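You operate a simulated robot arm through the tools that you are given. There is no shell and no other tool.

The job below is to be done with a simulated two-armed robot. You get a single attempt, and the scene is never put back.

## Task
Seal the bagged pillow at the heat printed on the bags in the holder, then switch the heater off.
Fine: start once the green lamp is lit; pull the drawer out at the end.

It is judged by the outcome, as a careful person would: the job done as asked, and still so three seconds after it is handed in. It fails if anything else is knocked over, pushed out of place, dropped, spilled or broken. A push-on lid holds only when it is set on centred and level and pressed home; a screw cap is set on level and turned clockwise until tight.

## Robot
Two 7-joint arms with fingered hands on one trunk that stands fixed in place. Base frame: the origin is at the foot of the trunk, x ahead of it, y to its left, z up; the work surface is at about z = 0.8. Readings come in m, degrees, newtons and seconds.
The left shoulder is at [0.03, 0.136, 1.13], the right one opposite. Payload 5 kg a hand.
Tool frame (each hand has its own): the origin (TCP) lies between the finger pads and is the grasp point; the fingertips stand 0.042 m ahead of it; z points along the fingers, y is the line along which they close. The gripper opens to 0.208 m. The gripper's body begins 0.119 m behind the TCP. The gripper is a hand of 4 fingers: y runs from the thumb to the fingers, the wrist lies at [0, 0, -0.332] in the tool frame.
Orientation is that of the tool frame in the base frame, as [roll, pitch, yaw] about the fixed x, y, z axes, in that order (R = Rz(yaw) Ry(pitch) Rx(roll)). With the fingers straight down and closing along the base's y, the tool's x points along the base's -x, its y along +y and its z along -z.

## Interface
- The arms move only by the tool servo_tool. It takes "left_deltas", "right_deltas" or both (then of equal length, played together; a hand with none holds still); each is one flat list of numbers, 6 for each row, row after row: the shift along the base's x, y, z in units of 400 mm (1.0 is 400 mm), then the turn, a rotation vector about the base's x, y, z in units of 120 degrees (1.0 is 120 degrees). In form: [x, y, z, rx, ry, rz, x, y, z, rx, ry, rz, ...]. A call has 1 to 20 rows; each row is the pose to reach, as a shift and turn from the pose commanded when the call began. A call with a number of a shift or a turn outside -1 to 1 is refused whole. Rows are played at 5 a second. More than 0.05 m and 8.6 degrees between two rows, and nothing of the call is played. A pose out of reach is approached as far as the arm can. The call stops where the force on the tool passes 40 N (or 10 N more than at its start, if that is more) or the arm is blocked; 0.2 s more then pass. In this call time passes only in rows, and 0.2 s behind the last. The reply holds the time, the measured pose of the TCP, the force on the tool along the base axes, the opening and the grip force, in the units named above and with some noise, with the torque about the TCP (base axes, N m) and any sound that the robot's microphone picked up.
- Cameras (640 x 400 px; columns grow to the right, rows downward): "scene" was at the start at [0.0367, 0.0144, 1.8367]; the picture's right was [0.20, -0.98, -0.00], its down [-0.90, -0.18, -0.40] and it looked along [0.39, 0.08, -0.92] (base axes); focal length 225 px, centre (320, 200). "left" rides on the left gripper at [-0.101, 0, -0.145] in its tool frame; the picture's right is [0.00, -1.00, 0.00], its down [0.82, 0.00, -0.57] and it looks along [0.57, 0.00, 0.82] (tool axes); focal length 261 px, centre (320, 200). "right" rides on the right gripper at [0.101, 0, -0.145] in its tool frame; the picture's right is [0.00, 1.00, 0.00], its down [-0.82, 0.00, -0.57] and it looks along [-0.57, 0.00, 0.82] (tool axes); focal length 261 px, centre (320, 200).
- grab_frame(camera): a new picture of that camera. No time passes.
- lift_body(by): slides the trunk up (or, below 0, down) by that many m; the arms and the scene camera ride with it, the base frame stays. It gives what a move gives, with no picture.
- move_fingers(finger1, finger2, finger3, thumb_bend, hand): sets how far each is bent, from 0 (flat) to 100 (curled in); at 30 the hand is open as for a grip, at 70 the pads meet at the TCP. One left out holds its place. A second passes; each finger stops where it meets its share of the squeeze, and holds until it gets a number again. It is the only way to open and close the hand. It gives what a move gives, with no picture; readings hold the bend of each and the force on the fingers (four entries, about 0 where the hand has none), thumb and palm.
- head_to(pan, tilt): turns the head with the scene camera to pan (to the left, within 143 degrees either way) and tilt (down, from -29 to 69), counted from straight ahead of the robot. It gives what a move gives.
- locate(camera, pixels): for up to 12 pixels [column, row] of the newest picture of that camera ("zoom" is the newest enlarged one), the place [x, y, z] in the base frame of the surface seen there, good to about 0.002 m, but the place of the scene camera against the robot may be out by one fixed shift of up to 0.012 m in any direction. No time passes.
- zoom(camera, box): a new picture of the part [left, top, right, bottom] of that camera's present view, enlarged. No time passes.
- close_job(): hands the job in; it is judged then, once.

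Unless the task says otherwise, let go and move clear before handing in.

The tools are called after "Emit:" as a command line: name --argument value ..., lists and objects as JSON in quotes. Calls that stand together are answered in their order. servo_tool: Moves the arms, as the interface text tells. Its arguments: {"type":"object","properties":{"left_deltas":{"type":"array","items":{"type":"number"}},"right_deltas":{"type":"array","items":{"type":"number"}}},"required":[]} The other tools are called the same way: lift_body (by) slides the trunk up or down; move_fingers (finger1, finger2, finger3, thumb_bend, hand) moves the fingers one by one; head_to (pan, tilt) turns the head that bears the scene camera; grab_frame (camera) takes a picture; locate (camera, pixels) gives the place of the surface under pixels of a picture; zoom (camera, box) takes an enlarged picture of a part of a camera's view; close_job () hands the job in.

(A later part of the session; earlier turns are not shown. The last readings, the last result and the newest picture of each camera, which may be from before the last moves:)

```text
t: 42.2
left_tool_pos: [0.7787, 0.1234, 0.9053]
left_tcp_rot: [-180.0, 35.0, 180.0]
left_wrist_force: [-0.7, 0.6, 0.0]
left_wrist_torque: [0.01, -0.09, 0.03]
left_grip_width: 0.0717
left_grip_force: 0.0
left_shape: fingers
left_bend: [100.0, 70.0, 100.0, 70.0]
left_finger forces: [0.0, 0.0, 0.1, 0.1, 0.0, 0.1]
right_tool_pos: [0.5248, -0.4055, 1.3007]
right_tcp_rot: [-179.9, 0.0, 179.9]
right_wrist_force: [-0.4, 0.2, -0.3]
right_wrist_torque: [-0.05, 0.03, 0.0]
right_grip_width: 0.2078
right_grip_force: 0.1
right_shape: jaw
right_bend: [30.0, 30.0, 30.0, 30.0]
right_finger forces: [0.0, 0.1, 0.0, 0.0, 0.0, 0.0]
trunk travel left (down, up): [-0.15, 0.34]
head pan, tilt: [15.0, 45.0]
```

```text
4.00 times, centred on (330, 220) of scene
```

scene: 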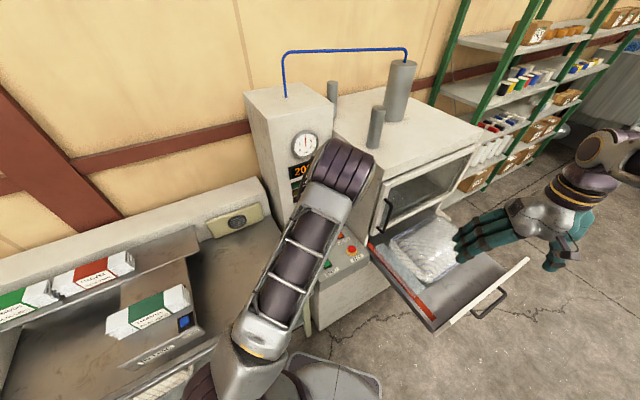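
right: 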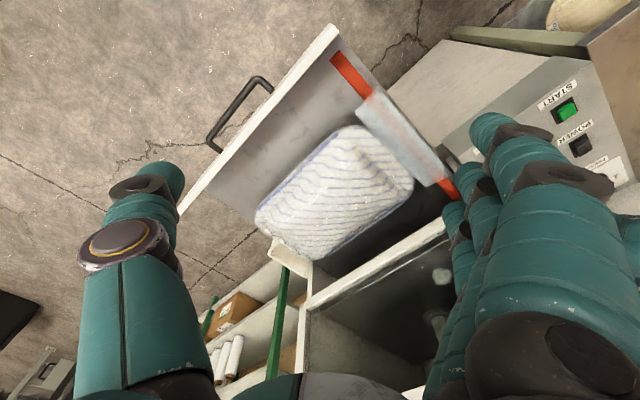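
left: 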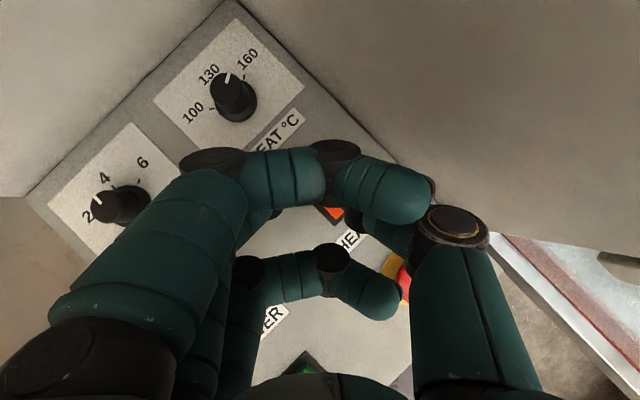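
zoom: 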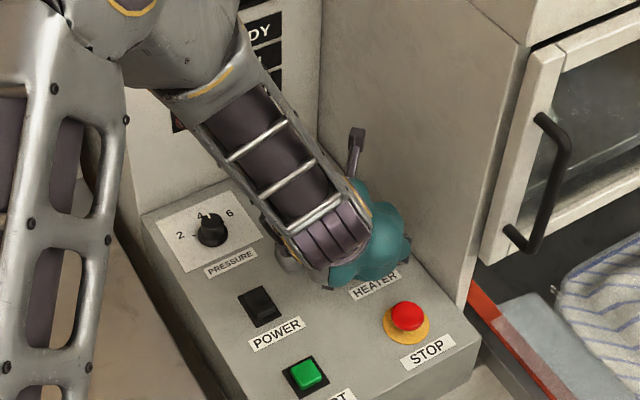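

No force yet; I'll continue down in fine steps until I feel contact.

Emit:
servo_tool --left_deltas '[0, 0, -0.004, 0, 0, 0, 0, 0, -0.008, 0, 0, 0, 0, 0, -0.012, 0, 0, 0, 0, 0, -0.016, 0, 0, 0]'

Emit:
grab_frame --camera "left"

```text
t: 43.2
left_tool_pos: [0.7786, 0.1216, 0.9014]
left_tcp_rot: [179.9, 35.3, 180.0]
left_wrist_force: [-2.7, -1.0, 25.1]
left_wrist_torque: [-0.26, -0.27, -0.04]
left_grip_width: 0.0712
left_grip_force: 12.9
left_shape: fingers
left_bend: [100.0, 70.0, 100.0, 70.0]
left_finger forces: [0.0, 7.0, 0.0, 0.0, 18.8, 0.0]
right_tool_pos: [0.5231, -0.4069, 1.3017]
right_tcp_rot: [-180.0, 0.1, -180.0]
right_wrist_force: [-0.4, 0.4, -1.1]
right_wrist_torque: [0.0, -0.02, -0.04]
right_grip_width: 0.2078
right_grip_force: 0.1
right_shape: jaw
right_bend: [30.0, 30.0, 30.0, 30.0]
right_finger forces: [0.0, 0.0, 0.1, 0.0, 0.1, 0.1]
trunk travel left (down, up): [-0.15, 0.34]
head pan, tilt: [15.0, 45.0]
```

```text
taken
```

left: 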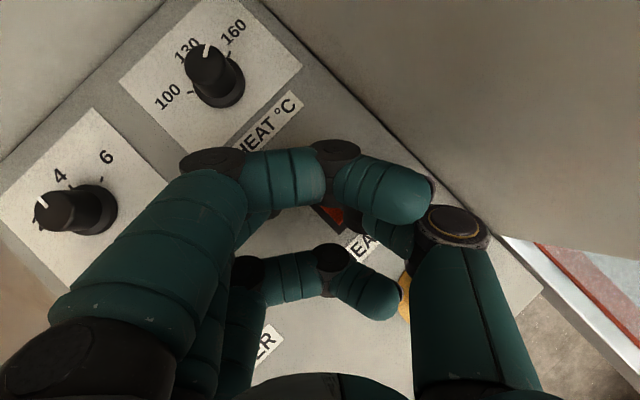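

25 N of contact at low-corner height about 0.861. I'll lift and back off to see whether the rocker flipped.

Emit:
servo_tool --left_deltas '[0, 0, 0.05, 0, 0, 0, 0, 0, 0.12, 0, 0, 0, -0.05, 0.08, 0.18, 0, 0, 0, -0.1, 0.18, 0.22, 0, 0, 0, -0.14, 0.28, 0.25, 0, 0, 0, -0.14, 0.28, 0.25, 0, 0, 0]'

Emit:
grab_frame --camera "left"

Emit:
zoom --camera "scene" --box '[270, 140, 370, 280]'

```text
t: 44.6
left_tool_pos: [0.7233, 0.232, 1.0012]
left_tcp_rot: [179.9, 34.9, 179.9]
left_wrist_force: [-0.7, -0.9, 0.2]
left_wrist_torque: [0.09, 0.01, 0.08]
left_grip_width: 0.0717
left_grip_force: 0.1
left_shape: fingers
left_bend: [100.0, 70.0, 100.0, 70.0]
left_finger forces: [0.0, 0.0, 0.1, 0.0, 0.0, 0.0]
right_tool_pos: [0.526, -0.4077, 1.2992]
right_tcp_rot: [-180.0, -0.1, -180.0]
right_wrist_force: [-0.1, -1.5, -0.5]
right_wrist_torque: [0.1, 0.09, 0.06]
right_grip_width: 0.2078
right_grip_force: 0.1
right_shape: jaw
right_bend: [30.0, 30.0, 30.0, 30.0]
right_finger forces: [0.1, 0.0, 0.0, 0.1, 0.0, 0.0]
trunk travel left (down, up): [-0.15, 0.34]
head pan, tilt: [15.0, 45.0]
```

```text
taken
```

left: 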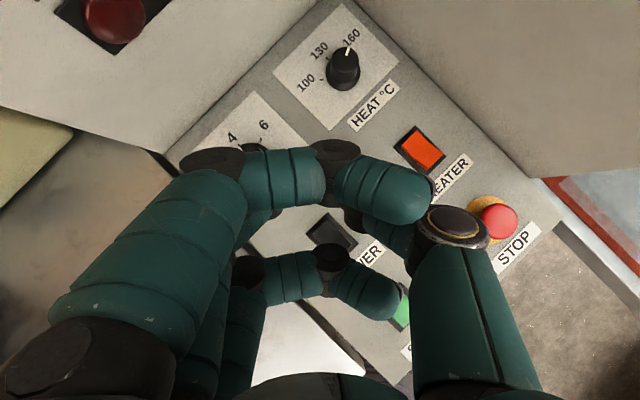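

```text
2.86 times, centred on (320, 210) of scene
```

zoom: 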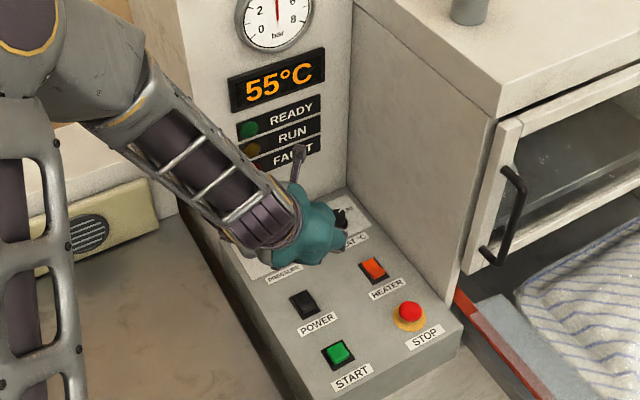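

The display now reads 55°C and the rocker is down at the far end — the heater is on. While it warms, I'll measure the drawer front and handle with the right camera.

Emit:
grab_frame --camera "right"

Emit:
locate --camera "right" --pixels '[[332, 28], [182, 205], [262, 112], [240, 115], [212, 140], [266, 84], [225, 108], [340, 170], [352, 73], [450, 190], [300, 270], [270, 240]]'

Emit:
zoom --camera "right" --box '[170, 10, 350, 230]'

```text
taken
```

right: 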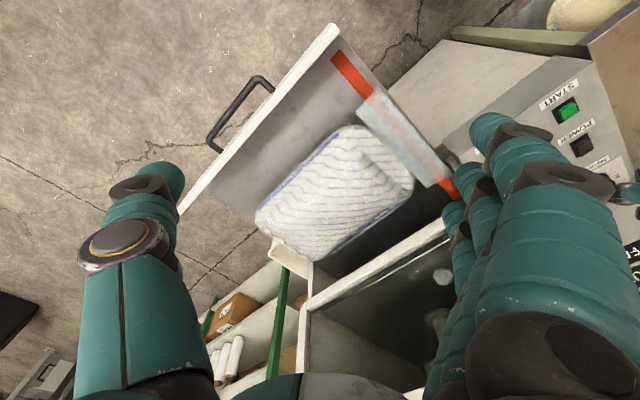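

```text
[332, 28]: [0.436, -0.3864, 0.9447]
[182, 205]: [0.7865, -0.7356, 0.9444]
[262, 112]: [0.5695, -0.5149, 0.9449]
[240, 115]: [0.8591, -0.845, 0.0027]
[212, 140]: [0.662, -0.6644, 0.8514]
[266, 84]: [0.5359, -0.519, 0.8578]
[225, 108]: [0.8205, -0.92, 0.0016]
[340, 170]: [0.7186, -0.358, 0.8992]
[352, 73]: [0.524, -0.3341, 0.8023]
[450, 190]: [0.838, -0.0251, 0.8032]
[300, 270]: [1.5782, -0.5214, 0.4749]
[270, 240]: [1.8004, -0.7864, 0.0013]
```

```text
1.82 times, centred on (260, 120) of right
```

zoom: 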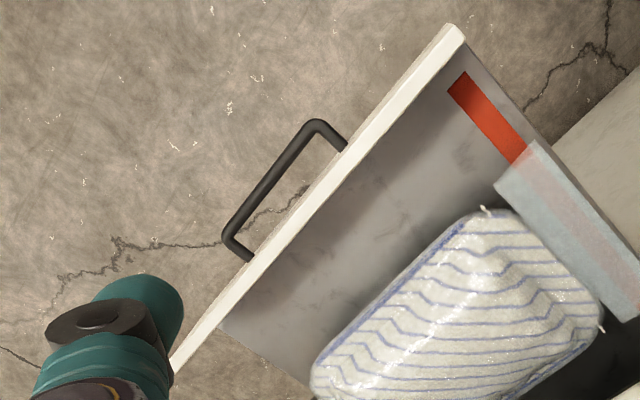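

The drawer's front panel top edge is at z≈0.945, d≈0.037, and the U-handle is lower at z≈0.855. I'll pick out the bar itself more precisely from the zoom.

Emit:
zoom --camera "right" --box '[195, 60, 285, 170]'

Emit:
zoom --camera "scene" --box '[430, 250, 540, 335]'

```text
3.64 times, centred on (240, 115) of right
```

zoom: 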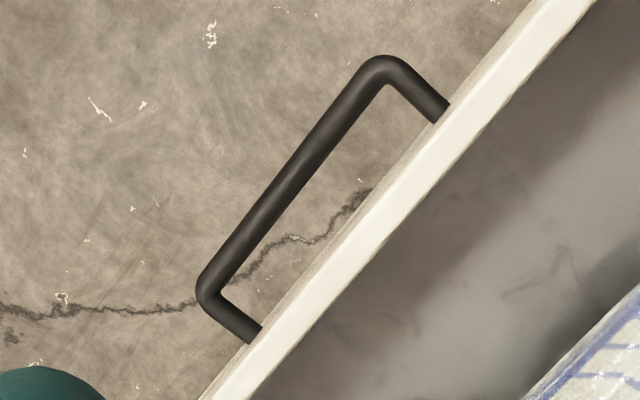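

```text
4.71 times, centred on (485, 292) of scene
```

zoom: 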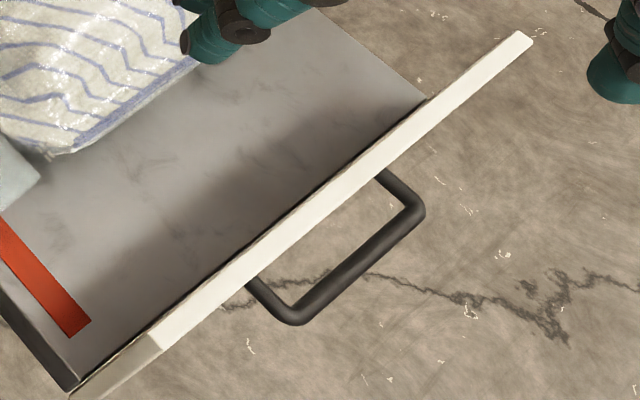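

Emit:
locate --camera "zoom" --pixels '[[355, 262], [295, 315], [415, 215], [320, 297], [385, 238], [255, 283], [390, 178], [155, 345], [525, 40], [310, 240], [150, 365], [100, 390]]'

Emit:
zoom --camera "right" --box '[195, 60, 285, 170]'

Emit:
locate --camera "zoom" --pixels '[[290, 175], [385, 70], [210, 285], [330, 130], [250, 228], [420, 97], [240, 325], [500, 70], [400, 180], [290, 290], [490, 55], [440, 108]]'

```text
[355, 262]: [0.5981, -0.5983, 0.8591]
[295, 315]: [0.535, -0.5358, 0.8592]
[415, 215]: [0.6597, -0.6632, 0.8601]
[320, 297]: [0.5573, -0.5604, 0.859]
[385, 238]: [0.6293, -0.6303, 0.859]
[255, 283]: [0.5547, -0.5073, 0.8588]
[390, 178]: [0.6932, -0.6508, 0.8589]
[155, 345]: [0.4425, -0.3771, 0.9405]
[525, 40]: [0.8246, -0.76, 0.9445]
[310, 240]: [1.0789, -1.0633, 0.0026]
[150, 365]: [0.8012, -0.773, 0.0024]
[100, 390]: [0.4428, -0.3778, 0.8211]
```

```text
3.64 times, centred on (240, 115) of right
```

zoom: 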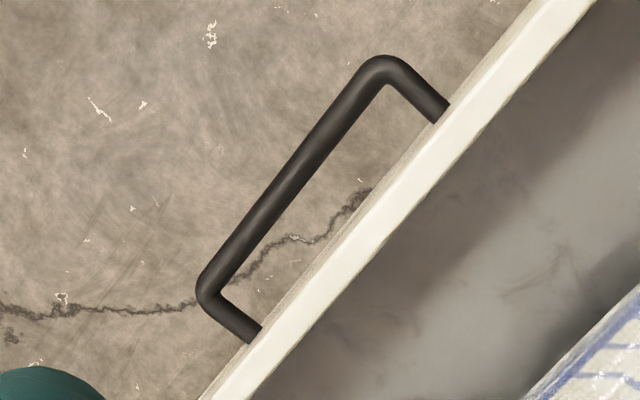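

```text
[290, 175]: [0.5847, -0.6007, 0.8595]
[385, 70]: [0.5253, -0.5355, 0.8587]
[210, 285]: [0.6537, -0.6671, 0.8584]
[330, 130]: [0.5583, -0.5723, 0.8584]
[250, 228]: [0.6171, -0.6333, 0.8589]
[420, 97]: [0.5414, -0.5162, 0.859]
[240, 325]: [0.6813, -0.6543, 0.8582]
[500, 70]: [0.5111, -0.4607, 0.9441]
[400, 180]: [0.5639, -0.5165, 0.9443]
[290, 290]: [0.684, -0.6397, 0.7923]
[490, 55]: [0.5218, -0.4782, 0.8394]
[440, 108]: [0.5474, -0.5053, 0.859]
```

The bar centre is at about (0.588,-0.603,0.853), with 0.035 m between it and the panel face. Before moving the right arm I'll look to the right for obstacles.

Emit:
head_to --pan -35 --tilt 55

Emit:
grab_frame --camera "scene"

```text
t: 45.8
left_tool_pos: [0.7236, 0.2331, 1.0005]
left_tcp_rot: [-180.0, 35.1, -180.0]
left_wrist_force: [-0.2, -1.0, 0.2]
left_wrist_torque: [-0.03, -0.02, -0.02]
left_grip_width: 0.0721
left_grip_force: 0.0
left_shape: fingers
left_bend: [100.0, 70.0, 100.0, 70.0]
left_finger forces: [0.0, 0.0, 0.0, 0.0, 0.0, 0.0]
right_tool_pos: [0.5246, -0.4056, 1.3005]
right_tcp_rot: [-180.0, 0.0, -180.0]
right_wrist_force: [-0.3, -1.0, -0.1]
right_wrist_torque: [-0.03, -0.01, 0.02]
right_grip_width: 0.2081
right_grip_force: 0.1
right_shape: jaw
right_bend: [30.0, 30.0, 30.0, 30.0]
right_finger forces: [0.1, 0.1, 0.0, 0.0, 0.0, 0.0]
trunk travel left (down, up): [-0.15, 0.34]
head pan, tilt: [-35.0, 55.0]
```

```text
taken
```

scene: 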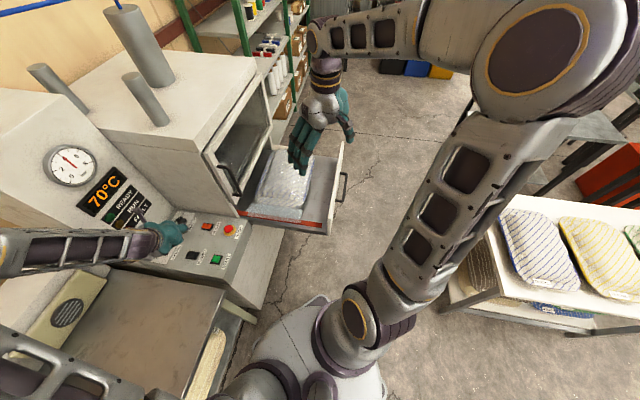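

It reads 70°C now. I'll zoom on the cabinet door from this angle and locate the pillow table at the right (560,270).

Emit:
zoom --camera "scene" --box '[190, 60, 360, 250]'

Emit:
locate --camera "scene" --pixels '[[500, 245], [540, 250], [590, 320], [470, 290], [510, 200], [600, 130], [520, 330], [560, 150], [340, 180], [480, 330]]'

```text
2.11 times, centred on (275, 155) of scene
```

zoom: 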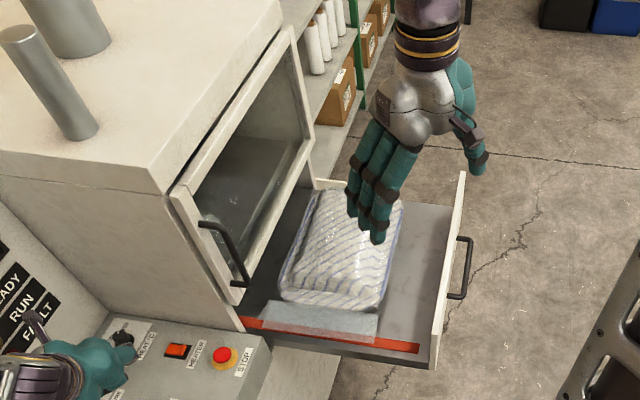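

```text
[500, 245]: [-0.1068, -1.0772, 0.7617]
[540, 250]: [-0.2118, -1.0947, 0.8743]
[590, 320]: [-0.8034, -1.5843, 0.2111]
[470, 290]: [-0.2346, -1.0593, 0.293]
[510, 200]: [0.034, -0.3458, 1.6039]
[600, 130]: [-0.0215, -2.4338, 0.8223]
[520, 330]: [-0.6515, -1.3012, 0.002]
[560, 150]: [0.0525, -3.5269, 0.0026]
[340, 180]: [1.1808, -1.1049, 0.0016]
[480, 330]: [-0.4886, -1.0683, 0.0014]
```

The door is flush and the drawer clear to slide in beneath it; the pillow table is well away (x<0, y<-1.05). I'll shape the right hand (fingers nearly closed, thumb open) and swing it over to the drawer handle, yawing 45°.

Emit:
move_fingers --hand "right" --finger1 64 --finger2 64 --finger3 64 --thumb_bend 45

Emit:
servo_tool --right_deltas '[-0.01, -0.09, -0.03, 0, 0, -0.0625, -0.02, -0.18, -0.07, 0, 0, -0.125, -0.03, -0.27, -0.12, 0, 0, -0.1875, -0.04, -0.36, -0.17, 0, 0, -0.25, -0.05, -0.45, -0.21, 0, 0, -0.3125, -0.061, -0.535, -0.25, 0, 0, -0.375]'

Emit:
servo_tool --right_deltas '[0.007, -0.022, -0.09, 0.0442, -0.0442, 0, 0.015, -0.044, -0.18, 0.0884, -0.0884, 0, 0.022, -0.066, -0.27, 0.1326, -0.1326, 0, 0.03, -0.088, -0.36, 0.1768, -0.1768, 0, 0.038, -0.11, -0.45, 0.221, -0.221, 0, 0.045, -0.1325, -0.53, 0.2652, -0.2652, 0, 0.045, -0.1325, -0.53, 0.2652, -0.2652, 0]'

Emit:
grab_frame --camera "right"

Emit:
grab_frame --camera "scene"

```text
t: 46.8
left_tool_pos: [0.7228, 0.2335, 1.0017]
left_tcp_rot: [180.0, 35.0, 179.9]
left_wrist_force: [-0.3, 0.3, -0.3]
left_wrist_torque: [0.0, 0.03, 0.01]
left_grip_width: 0.0717
left_grip_force: 0.1
left_shape: fingers
left_bend: [100.0, 70.0, 100.0, 70.0]
left_finger forces: [0.0, 0.0, 0.1, 0.1, 0.1, 0.0]
right_tool_pos: [0.5244, -0.4063, 1.3011]
right_tcp_rot: [180.0, 0.0, 179.9]
right_wrist_force: [0.7, -0.3, 0.1]
right_wrist_torque: [-0.03, 0.01, -0.03]
right_grip_width: 0.0998
right_grip_force: 0.1
right_shape: fingers
right_bend: [64.0, 64.0, 64.0, 45.0]
right_finger forces: [0.1, 0.0, 0.0, 0.0, 0.0, 0.0]
trunk travel left (down, up): [-0.15, 0.34]
head pan, tilt: [-35.0, 55.0]
```

```text
t: 48.2
left_tool_pos: [0.7246, 0.2318, 1.0007]
left_tcp_rot: [179.9, 35.1, 180.0]
left_wrist_force: [-0.9, -0.1, -0.3]
left_wrist_torque: [0.14, 0.02, 0.06]
left_grip_width: 0.0718
left_grip_force: 0.1
left_shape: fingers
left_bend: [100.0, 70.0, 100.0, 70.0]
left_finger forces: [0.0, 0.0, 0.0, 0.0, 0.1, 0.0]
right_tool_pos: [0.4996, -0.6217, 1.2]
right_tcp_rot: [-180.0, 0.0, 134.8]
right_wrist_force: [0.3, -0.3, 0.5]
right_wrist_torque: [0.08, 0.03, 0.0]
right_grip_width: 0.0993
right_grip_force: 0.0
right_shape: fingers
right_bend: [64.0, 64.0, 64.0, 45.0]
right_finger forces: [0.1, 0.0, 0.0, 0.0, 0.0, 0.0]
trunk travel left (down, up): [-0.15, 0.34]
head pan, tilt: [-35.0, 55.0]
```

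```text
t: 49.8
left_tool_pos: [0.7231, 0.2353, 1.0007]
left_tcp_rot: [-180.0, 35.0, -180.0]
left_wrist_force: [-0.5, 0.8, 0.1]
left_wrist_torque: [-0.16, 0.0, -0.09]
left_grip_width: 0.0717
left_grip_force: 0.0
left_shape: fingers
left_bend: [100.0, 70.0, 100.0, 70.0]
left_finger forces: [0.0, 0.0, 0.0, 0.1, 0.0, 0.0]
right_tool_pos: [0.5183, -0.6718, 0.9917]
right_tcp_rot: [135.0, 0.1, 135.0]
right_wrist_force: [-0.1, 0.8, 1.3]
right_wrist_torque: [-0.13, 0.07, -0.09]
right_grip_width: 0.0991
right_grip_force: 0.1
right_shape: fingers
right_bend: [64.0, 64.0, 64.0, 45.0]
right_finger forces: [0.0, 0.0, 0.1, 0.1, 0.1, 0.1]
trunk travel left (down, up): [-0.15, 0.34]
head pan, tilt: [-35.0, 55.0]
```

```text
taken
```

right: 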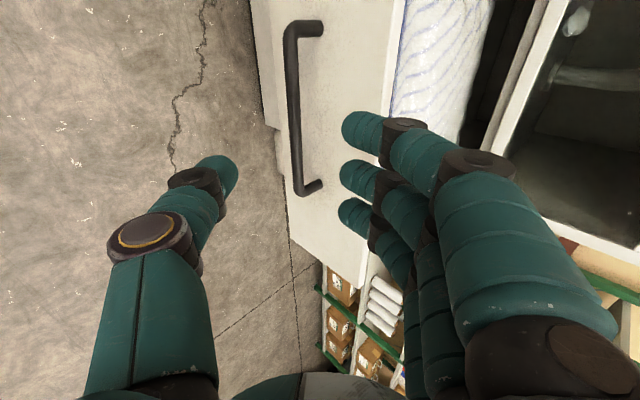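

```text
taken
```

scene: 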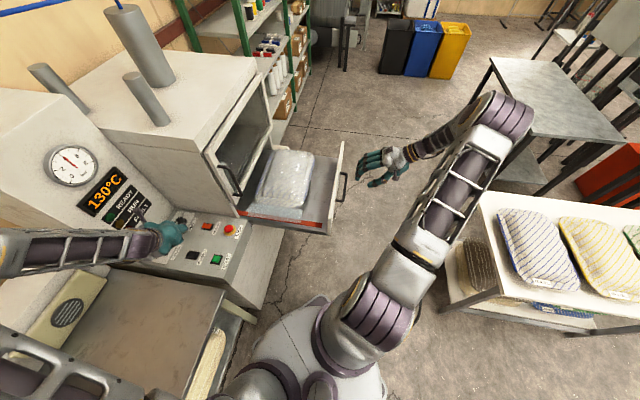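

The hand is in the planned attitude and the temperature reads 130°C. The fingers bend as hooks; I'll measure where the fingertips and the bar are in this view.

Emit:
locate --camera "right" --pixels '[[350, 130], [348, 178], [348, 213], [405, 128], [470, 165], [228, 172], [190, 178], [293, 100], [300, 180], [300, 30], [335, 150], [385, 145]]'

Emit:
zoom --camera "scene" --box '[310, 120, 450, 220]'

```text
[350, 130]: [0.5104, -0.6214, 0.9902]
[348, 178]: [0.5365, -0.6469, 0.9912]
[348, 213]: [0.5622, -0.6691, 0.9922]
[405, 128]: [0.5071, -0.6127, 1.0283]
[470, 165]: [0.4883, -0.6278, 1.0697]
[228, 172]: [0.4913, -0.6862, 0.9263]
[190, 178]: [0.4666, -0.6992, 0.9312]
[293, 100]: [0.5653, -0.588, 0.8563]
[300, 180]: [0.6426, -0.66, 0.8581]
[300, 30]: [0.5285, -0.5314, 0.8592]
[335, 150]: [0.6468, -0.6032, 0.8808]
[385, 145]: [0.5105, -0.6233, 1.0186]
```

```text
4.00 times, centred on (380, 170) of scene
```

zoom: 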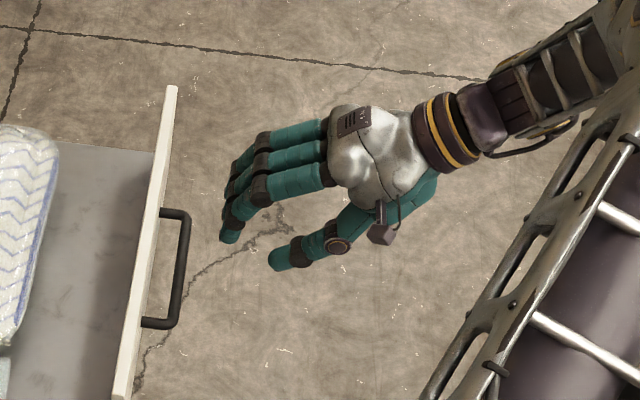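

The distal finger segments hang almost vertically about 0.033 m ahead of the TCP, so they can drop straight into the gap behind the bar. I'll move above the gap and check.

Emit:
servo_tool --right_deltas '[0.05, 0.05, -0.03, 0, 0, 0, 0.1, 0.1, -0.06, 0, 0, 0, 0.1575, 0.1575, -0.0975, 0, 0, 0, 0.1575, 0.1575, -0.0975, 0, 0, 0]'

Emit:
grab_frame --camera "right"

Emit:
zoom --camera "scene" --box '[300, 110, 420, 220]'

```text
t: 50.8
left_tool_pos: [0.723, 0.2335, 1.0003]
left_tcp_rot: [179.9, 35.1, 180.0]
left_wrist_force: [-0.3, 0.7, 0.1]
left_wrist_torque: [-0.02, -0.02, -0.01]
left_grip_width: 0.0719
left_grip_force: 0.1
left_shape: fingers
left_bend: [100.0, 70.0, 100.0, 70.0]
left_finger forces: [0.0, 0.0, 0.0, 0.0, 0.0, 0.0]
right_tool_pos: [0.5806, -0.6096, 0.9515]
right_tcp_rot: [135.0, 0.0, 135.1]
right_wrist_force: [-0.9, -1.2, 0.4]
right_wrist_torque: [0.05, -0.03, -0.01]
right_grip_width: 0.0983
right_grip_force: 0.8
right_shape: fingers
right_bend: [64.0, 64.0, 64.0, 45.0]
right_finger forces: [0.5, 0.4, 0.5, 0.0, 0.0, 0.0]
trunk travel left (down, up): [-0.15, 0.34]
head pan, tilt: [-35.0, 55.0]
```

```text
taken
```

right: 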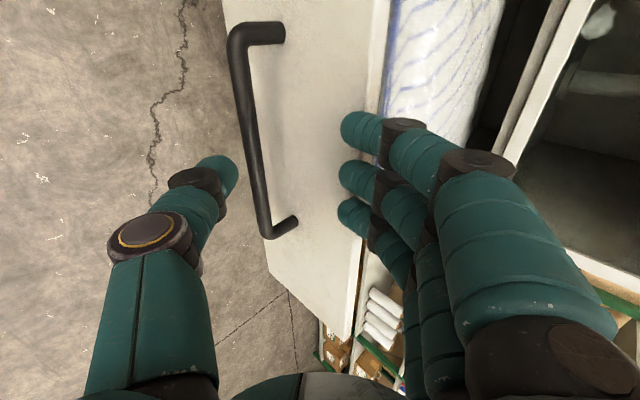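

```text
3.64 times, centred on (360, 165) of scene
```

zoom: 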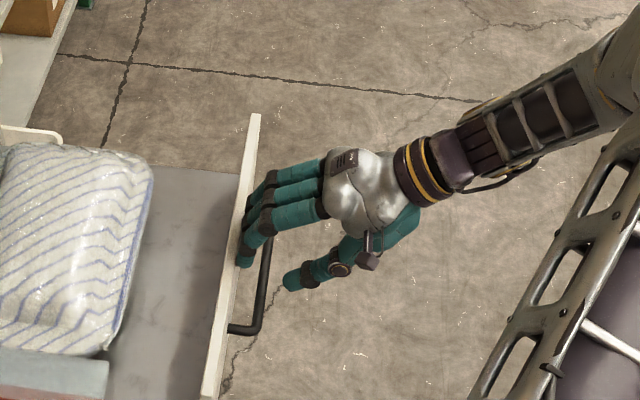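

Light 0.5 N on the fingertips suggests they brush the panel, so I'll shift back 6.5 mm, then lower them into the gap.

Emit:
servo_tool --right_deltas '[-0.0115, -0.0115, 0, 0, 0, 0, -0.0115, -0.0115, -0.06, 0, 0, 0, -0.0115, -0.0115, -0.12, 0, 0, 0, -0.0115, -0.0115, -0.17, 0, 0, 0, -0.0115, -0.0115, -0.22, 0, 0, 0, -0.0115, -0.0115, -0.265, 0, 0, 0, -0.0115, -0.0115, -0.265, 0, 0, 0]'

Emit:
grab_frame --camera "right"

Emit:
zoom --camera "scene" --box '[300, 110, 420, 220]'

```text
t: 52.4
left_tool_pos: [0.7232, 0.2333, 0.9997]
left_tcp_rot: [-180.0, 35.0, -180.0]
left_wrist_force: [-0.1, -0.6, 0.1]
left_wrist_torque: [-0.02, -0.04, 0.0]
left_grip_width: 0.0715
left_grip_force: 0.1
left_shape: fingers
left_bend: [100.0, 70.0, 100.0, 70.0]
left_finger forces: [0.0, 0.0, 0.0, 0.0, 0.0, 0.0]
right_tool_pos: [0.5783, -0.615, 0.8457]
right_tcp_rot: [135.0, 0.0, 135.0]
right_wrist_force: [-0.6, -0.3, 1.1]
right_wrist_torque: [-0.04, -0.01, 0.01]
right_grip_width: 0.0986
right_grip_force: 0.0
right_shape: fingers
right_bend: [64.0, 64.0, 64.0, 45.0]
right_finger forces: [0.1, 0.0, 0.1, 0.0, 0.0, 0.0]
trunk travel left (down, up): [-0.15, 0.34]
head pan, tilt: [-35.0, 55.0]
```

```text
taken
```

right: 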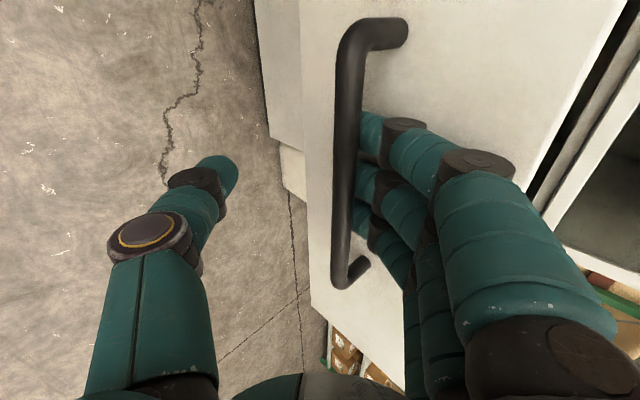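

```text
3.64 times, centred on (360, 165) of scene
```

zoom: 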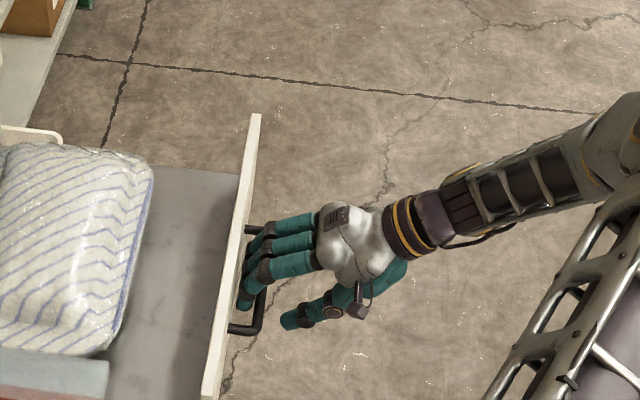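

The three fingertips are behind the bar with no contact. I'll close fingers and thumb around it.

Emit:
move_fingers --hand "right" --finger1 78 --finger2 78 --finger3 78 --thumb_bend 80

Emit:
grab_frame --camera "right"

Emit:
grab_frame --camera "scene"

```text
t: 53.3
left_tool_pos: [0.7243, 0.2302, 1.0004]
left_tcp_rot: [-179.9, 35.0, 179.9]
left_wrist_force: [0.3, -0.2, 0.1]
left_wrist_torque: [0.06, -0.02, 0.08]
left_grip_width: 0.0718
left_grip_force: 0.1
left_shape: fingers
left_bend: [100.0, 70.0, 100.0, 70.0]
left_finger forces: [0.1, 0.0, 0.0, 0.0, 0.0, 0.0]
right_tool_pos: [0.5812, -0.611, 0.8458]
right_tcp_rot: [134.5, -0.3, 135.1]
right_wrist_force: [22.7, 15.2, -8.6]
right_wrist_torque: [-0.02, 0.0, -0.11]
right_grip_width: 0.0255
right_grip_force: 14.7
right_shape: fingers
right_bend: [76.0, 78.0, 75.0, 71.0]
right_finger forces: [13.3, 3.5, 12.6, 0.0, 0.0, 0.0]
trunk travel left (down, up): [-0.15, 0.34]
head pan, tilt: [-35.0, 55.0]
stopped (right hand): the force on the tool passed its limit at 41 N (the readings are from after the stop); the commanded pose is now the measured one
```

```text
taken
```

right: 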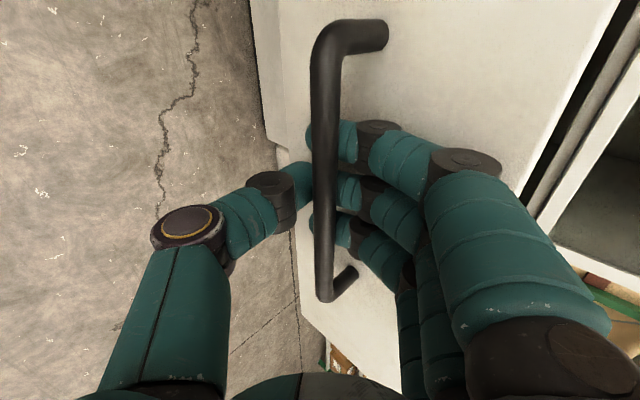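

```text
taken
```

scene: 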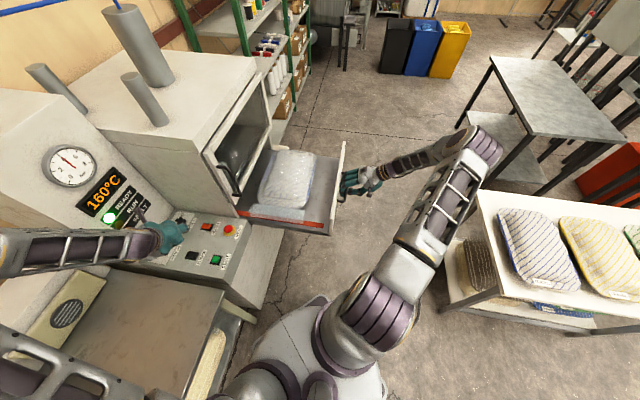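

READY is now lit green with 160°C on the display, and the bar is gripped (the stop was just the squeeze taking up slack). I'll push the drawer in along d, a first 0.12 m to test.

Emit:
servo_tool --right_deltas '[0.018, 0.018, 0, 0, 0, 0, 0.045, 0.045, 0, 0, 0, 0, 0.08, 0.08, 0, 0, 0, 0, 0.12, 0.12, 0, 0, 0, 0, 0.165, 0.165, 0, 0, 0, 0, 0.21, 0.21, 0, 0, 0, 0]'

Emit:
grab_frame --camera "scene"

Emit:
zoom --camera "scene" --box '[200, 110, 420, 250]'

```text
t: 54.7
left_tool_pos: [0.7233, 0.2326, 1.0006]
left_tcp_rot: [179.9, 35.0, 179.9]
left_wrist_force: [0.3, 0.3, 0.0]
left_wrist_torque: [0.02, 0.01, 0.02]
left_grip_width: 0.0719
left_grip_force: 0.2
left_shape: fingers
left_bend: [100.0, 70.0, 100.0, 70.0]
left_finger forces: [0.0, 0.0, 0.0, 0.0, 0.0, 0.0]
right_tool_pos: [0.6651, -0.5288, 0.847]
right_tcp_rot: [134.8, -0.1, 135.1]
right_wrist_force: [4.6, 0.2, -0.9]
right_wrist_torque: [0.43, -0.4, -0.1]
right_grip_width: 0.0253
right_grip_force: 21.4
right_shape: fingers
right_bend: [76.0, 78.0, 76.0, 71.0]
right_finger forces: [11.5, 21.5, 10.6, 0.0, 0.0, 0.0]
trunk travel left (down, up): [-0.15, 0.34]
head pan, tilt: [-35.0, 55.0]
```

```text
taken
```

scene: 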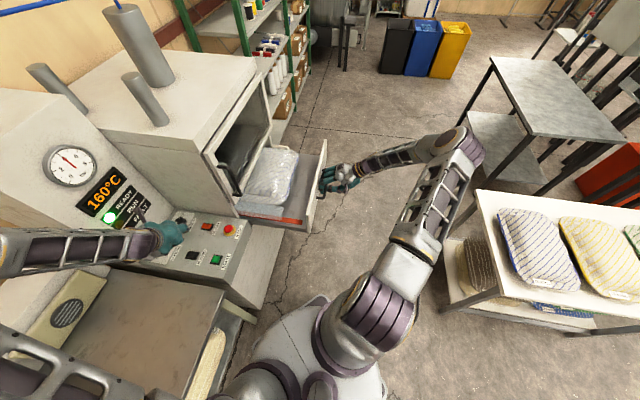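

```text
2.86 times, centred on (310, 180) of scene
```

zoom: 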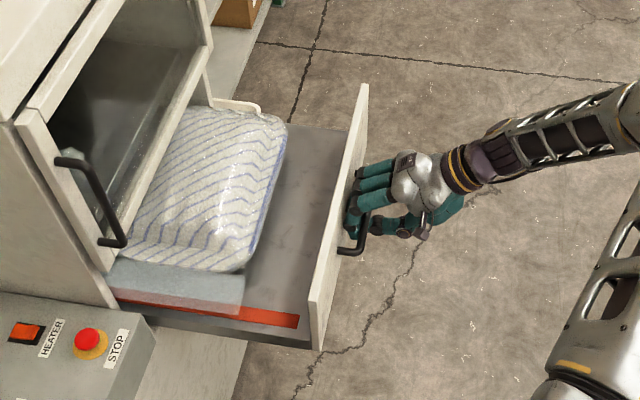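

The drawer slides smoothly with the pillow lying flat on it. I'll continue another 0.2 m and check the pillow clears the door.

Emit:
servo_tool --right_deltas '[0.03, 0.03, 0, 0, 0, 0, 0.07, 0.07, 0, 0, 0, 0, 0.115, 0.115, 0, 0, 0, 0, 0.16, 0.16, 0, 0, 0, 0, 0.205, 0.205, 0, 0, 0, 0, 0.25, 0.25, 0, 0, 0, 0, 0.295, 0.295, 0, 0, 0, 0, 0.34, 0.34, 0, 0, 0, 0]'

Emit:
grab_frame --camera "scene"

Emit:
zoom --camera "scene" --box '[190, 90, 350, 230]'

Emit:
grab_frame --camera "right"

```text
t: 56.5
left_tool_pos: [0.7238, 0.2316, 1.0009]
left_tcp_rot: [-179.9, 35.0, -180.0]
left_wrist_force: [0.2, 1.4, -0.7]
left_wrist_torque: [-0.01, 0.04, -0.03]
left_grip_width: 0.0717
left_grip_force: 0.1
left_shape: fingers
left_bend: [100.0, 70.0, 100.0, 70.0]
left_finger forces: [0.0, 0.1, 0.0, 0.1, 0.0, 0.0]
right_tool_pos: [0.7998, -0.3923, 0.847]
right_tcp_rot: [134.7, -0.1, 135.0]
right_wrist_force: [7.6, -0.3, 5.7]
right_wrist_torque: [0.5, -0.38, -0.13]
right_grip_width: 0.0257
right_grip_force: 19.6
right_shape: fingers
right_bend: [76.0, 78.0, 76.0, 71.0]
right_finger forces: [9.7, 20.3, 10.2, 0.0, 0.0, 0.0]
trunk travel left (down, up): [-0.15, 0.34]
head pan, tilt: [-35.0, 55.0]
```

```text
taken
```

scene: 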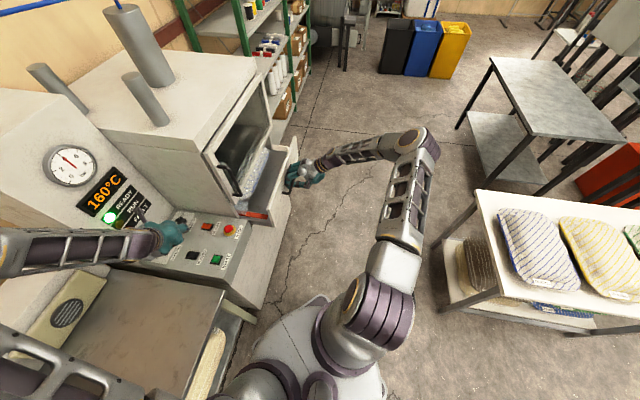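

```text
2.86 times, centred on (270, 160) of scene
```

zoom: 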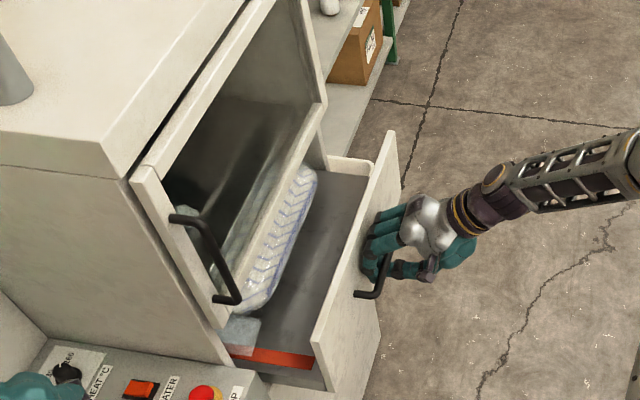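

```text
taken
```

right: 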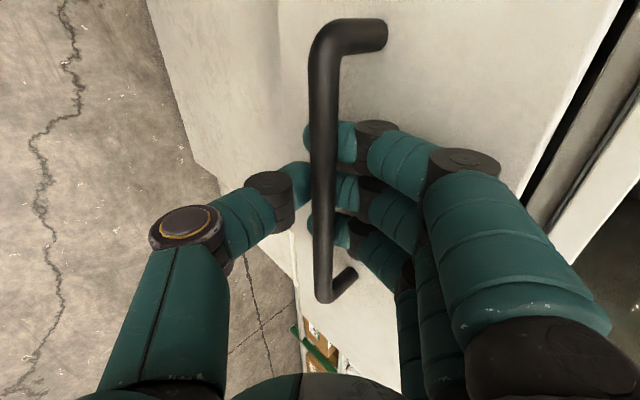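

The pillow passes under the door rail cleanly. I'll push the rest of the way, slowing near the end until it seats.

Emit:
servo_tool --right_deltas '[0.03, 0.03, 0, 0, 0, 0, 0.07, 0.07, 0, 0, 0, 0, 0.11, 0.11, 0, 0, 0, 0, 0.15, 0.15, 0, 0, 0, 0, 0.18, 0.18, 0, 0, 0, 0, 0.2, 0.2, 0, 0, 0, 0, 0.22, 0.22, 0, 0, 0, 0, 0.235, 0.235, 0, 0, 0, 0]'

Emit:
grab_frame --camera "scene"

Emit:
zoom --camera "scene" --box '[190, 90, 350, 230]'

Emit:
grab_frame --camera "right"

```text
t: 58.3
left_tool_pos: [0.7237, 0.232, 1.0005]
left_tcp_rot: [-179.9, 35.0, 179.9]
left_wrist_force: [0.7, 0.0, -0.3]
left_wrist_torque: [-0.02, 0.0, -0.01]
left_grip_width: 0.0718
left_grip_force: 0.1
left_shape: fingers
left_bend: [100.0, 70.0, 100.0, 70.0]
left_finger forces: [0.0, 0.0, 0.1, 0.0, 0.0, 0.0]
right_tool_pos: [0.8931, -0.2997, 0.8461]
right_tcp_rot: [134.8, -0.1, 135.0]
right_wrist_force: [9.8, -3.0, -3.5]
right_wrist_torque: [0.35, -0.17, -0.24]
right_grip_width: 0.0253
right_grip_force: 20.6
right_shape: fingers
right_bend: [76.0, 78.0, 76.0, 71.0]
right_finger forces: [11.0, 18.9, 10.7, 0.0, 0.1, 0.0]
trunk travel left (down, up): [-0.15, 0.34]
head pan, tilt: [-35.0, 55.0]
```

```text
taken
```

scene: 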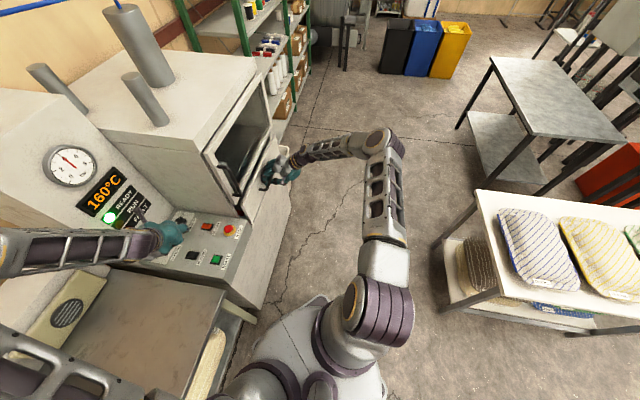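

```text
2.86 times, centred on (270, 160) of scene
```

zoom: 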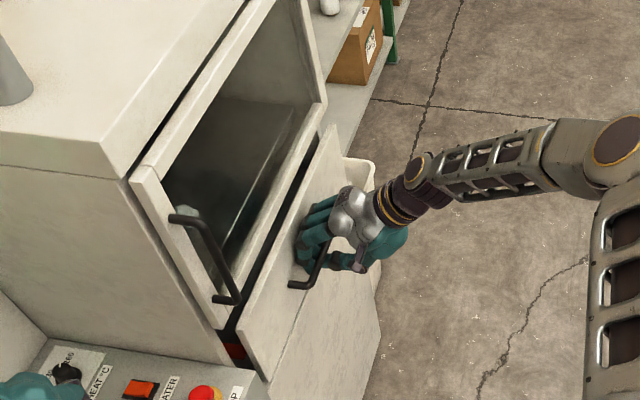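

```text
taken
```

right: 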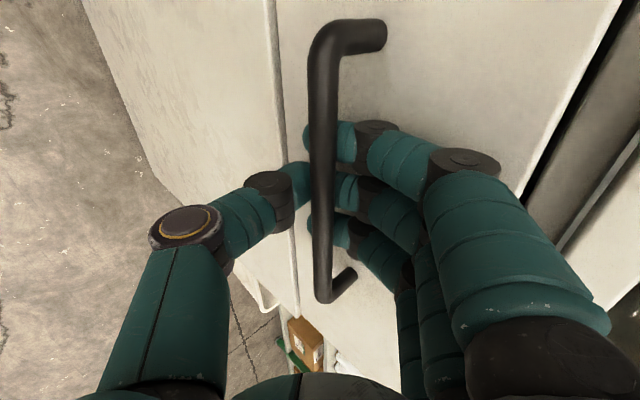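

The panel is about 0.04 m from closing. I'll push on in 8 mm steps, watching for the end stop.

Emit:
servo_tool --right_deltas '[0.014, 0.014, 0, 0, 0, 0, 0.028, 0.028, 0, 0, 0, 0, 0.042, 0.042, 0, 0, 0, 0, 0.056, 0.056, 0, 0, 0, 0]'

Emit:
zoom --camera "scene" --box '[190, 90, 350, 230]'

Emit:
grab_frame --camera "right"

```text
t: 58.9
left_tool_pos: [0.7223, 0.233, 1.0036]
left_tcp_rot: [179.9, 35.1, -180.0]
left_wrist_force: [-0.4, 0.3, -1.0]
left_wrist_torque: [-0.06, 0.0, -0.03]
left_grip_width: 0.0717
left_grip_force: 0.0
left_shape: fingers
left_bend: [100.0, 70.0, 100.0, 70.0]
left_finger forces: [0.0, 0.1, 0.0, 0.0, 0.0, 0.0]
right_tool_pos: [0.8974, -0.2967, 0.8462]
right_tcp_rot: [135.2, 0.0, 134.9]
right_wrist_force: [-32.3, -19.1, 15.3]
right_wrist_torque: [0.81, -1.32, -0.23]
right_grip_width: 0.0261
right_grip_force: 26.9
right_shape: fingers
right_bend: [77.0, 77.0, 77.0, 72.0]
right_finger forces: [4.0, 46.0, 4.5, 0.0, 0.0, 0.0]
trunk travel left (down, up): [-0.15, 0.34]
head pan, tilt: [-35.0, 55.0]
stopped in row 3 (right hand): the force on the tool passed its limit at 46 N (the readings are from after the stop); the commanded pose is now the measured one
```

```text
2.86 times, centred on (270, 160) of scene
```

zoom: 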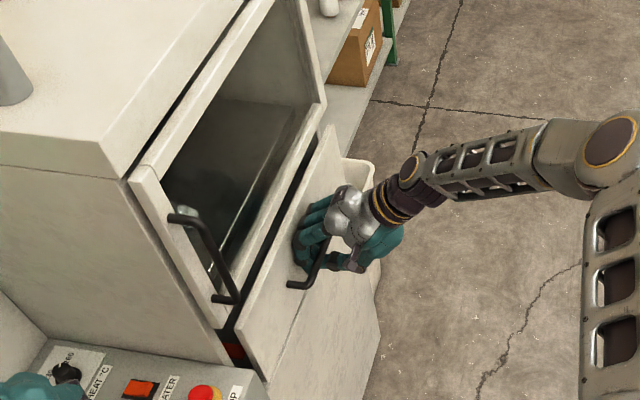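

```text
taken
```

right: 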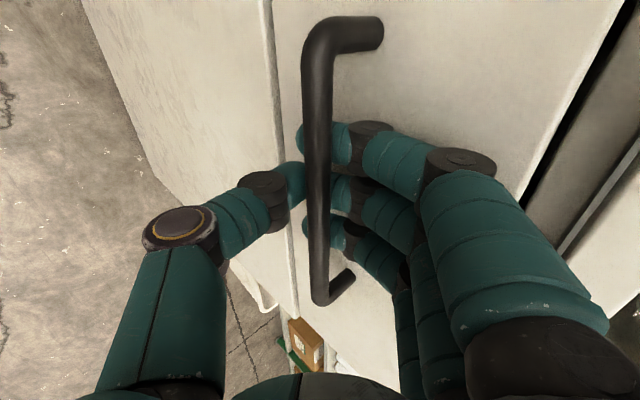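

The drawer met a hard stop at 46 N after about 0.446 m of travel, with its front level with the door. I'll verify by locating the panel and the door frame in the scene camera.

Emit:
grab_frame --camera "scene"

Emit:
zoom --camera "scene" --box '[225, 110, 305, 220]'

Emit:
locate --camera "zoom" --pixels '[[290, 290], [240, 290], [330, 180], [245, 345], [200, 330], [225, 270], [330, 130], [200, 220], [350, 130], [270, 250], [190, 300], [300, 170]]'

```text
taken
```

scene: 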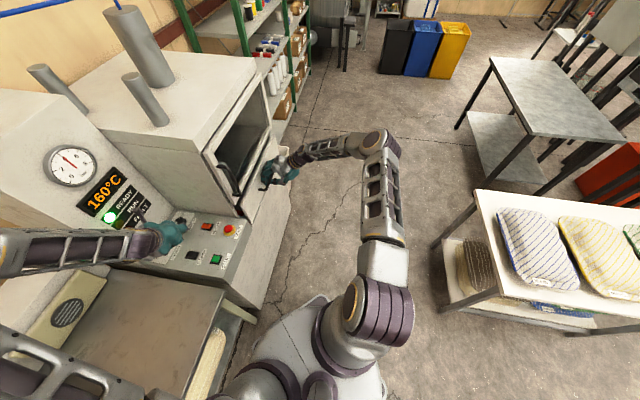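

```text
3.64 times, centred on (265, 165) of scene
```

zoom: 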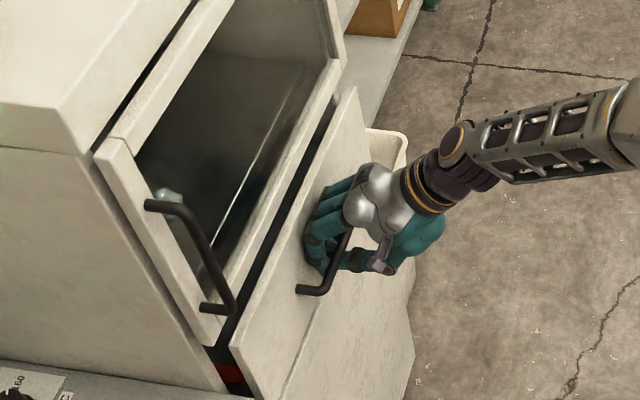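

```text
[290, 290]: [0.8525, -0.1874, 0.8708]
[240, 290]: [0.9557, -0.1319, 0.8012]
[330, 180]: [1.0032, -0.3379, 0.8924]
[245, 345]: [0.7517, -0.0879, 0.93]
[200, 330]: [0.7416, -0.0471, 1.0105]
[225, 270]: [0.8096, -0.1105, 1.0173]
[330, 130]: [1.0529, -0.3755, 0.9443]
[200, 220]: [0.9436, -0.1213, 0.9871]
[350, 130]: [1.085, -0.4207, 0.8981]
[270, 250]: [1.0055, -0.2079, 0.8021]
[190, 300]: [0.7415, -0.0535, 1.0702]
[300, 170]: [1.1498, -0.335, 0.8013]
```

The panel face sits at d≈0.470 with its back (≈16 mm thick) coplanar with the door front at 0.486 — the drawer is fully closed, and READY is lit at 160°C. I'll bring the left poker above the START button.

Emit:
servo_tool --left_deltas '[-0.075, -0.05, -0.01, 0, 0, 0, -0.15, -0.1, -0.03, 0, 0, 0, -0.225, -0.15, -0.06, 0, 0, 0, -0.3, -0.2, -0.09, 0, 0, 0, -0.3675, -0.2475, -0.125, 0, 0, 0, -0.3675, -0.2475, -0.125, 0, 0, 0]'

Emit:
grab_frame --camera "left"

Emit:
head_to --pan 5 --tilt 50

Emit:
grab_frame --camera "scene"

Emit:
zoom --camera "scene" --box '[260, 120, 400, 280]'

```text
t: 60.3
left_tool_pos: [0.5739, 0.1323, 0.9547]
left_tcp_rot: [179.9, 35.2, 179.9]
left_wrist_force: [-1.2, -0.4, 0.0]
left_wrist_torque: [-0.04, -0.03, 0.01]
left_grip_width: 0.0717
left_grip_force: 0.0
left_shape: fingers
left_bend: [100.0, 70.0, 100.0, 70.0]
left_finger forces: [0.1, 0.0, 0.0, 0.1, 0.1, 0.0]
right_tool_pos: [0.8977, -0.2945, 0.8459]
right_tcp_rot: [135.0, 0.0, 135.0]
right_wrist_force: [-30.8, -27.1, 12.4]
right_wrist_torque: [1.08, -1.08, -0.03]
right_grip_width: 0.0265
right_grip_force: 28.3
right_shape: fingers
right_bend: [77.0, 77.0, 77.0, 72.0]
right_finger forces: [3.8, 48.9, 4.4, 0.1, 0.0, 0.0]
trunk travel left (down, up): [-0.15, 0.34]
head pan, tilt: [-35.0, 55.0]
```

```text
taken
```

left: 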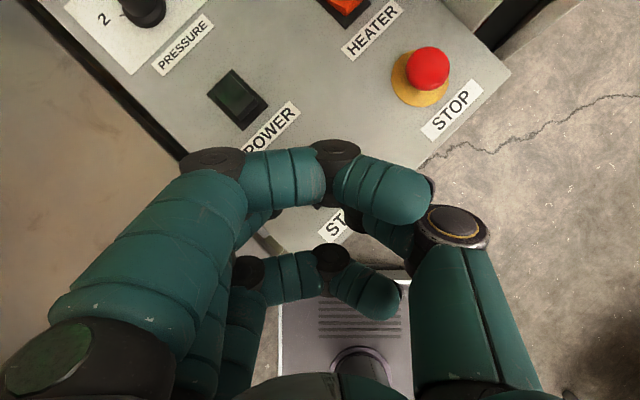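

```text
t: 61.4
left_tool_pos: [0.5729, 0.1322, 0.9537]
left_tcp_rot: [179.9, 35.1, 179.9]
left_wrist_force: [0.4, 0.8, 0.5]
left_wrist_torque: [0.02, -0.01, -0.02]
left_grip_width: 0.0719
left_grip_force: 0.0
left_shape: fingers
left_bend: [100.0, 70.0, 100.0, 70.0]
left_finger forces: [0.0, 0.0, 0.0, 0.0, 0.0, 0.0]
right_tool_pos: [0.8973, -0.2948, 0.8467]
right_tcp_rot: [134.8, 0.0, 134.9]
right_wrist_force: [-28.4, -31.7, 14.1]
right_wrist_torque: [1.19, -1.05, -0.11]
right_grip_width: 0.0264
right_grip_force: 28.9
right_shape: fingers
right_bend: [77.0, 77.0, 77.0, 72.0]
right_finger forces: [3.7, 50.5, 4.0, 0.1, 0.0, 0.0]
trunk travel left (down, up): [-0.15, 0.34]
head pan, tilt: [5.0, 50.0]
```

```text
taken
```

scene: 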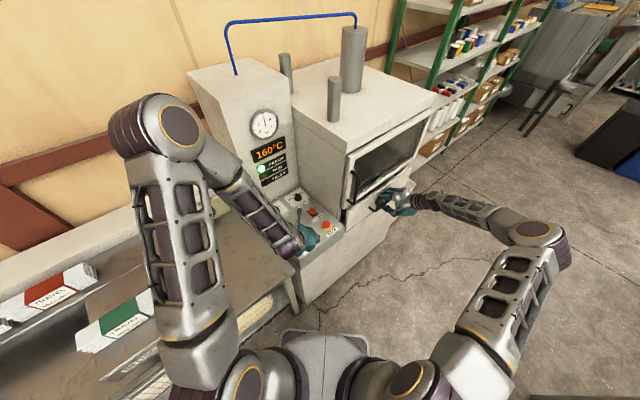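

```text
2.50 times, centred on (330, 200) of scene
```

zoom: 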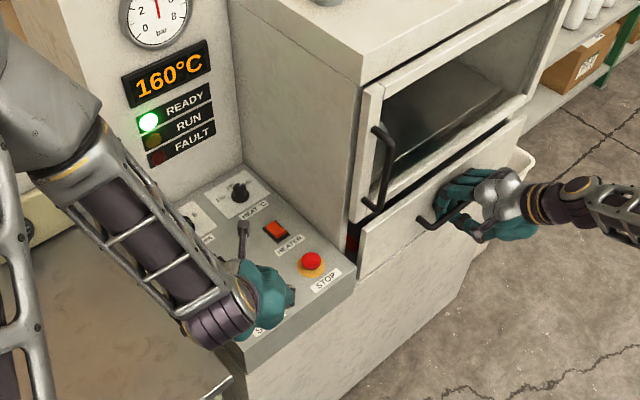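

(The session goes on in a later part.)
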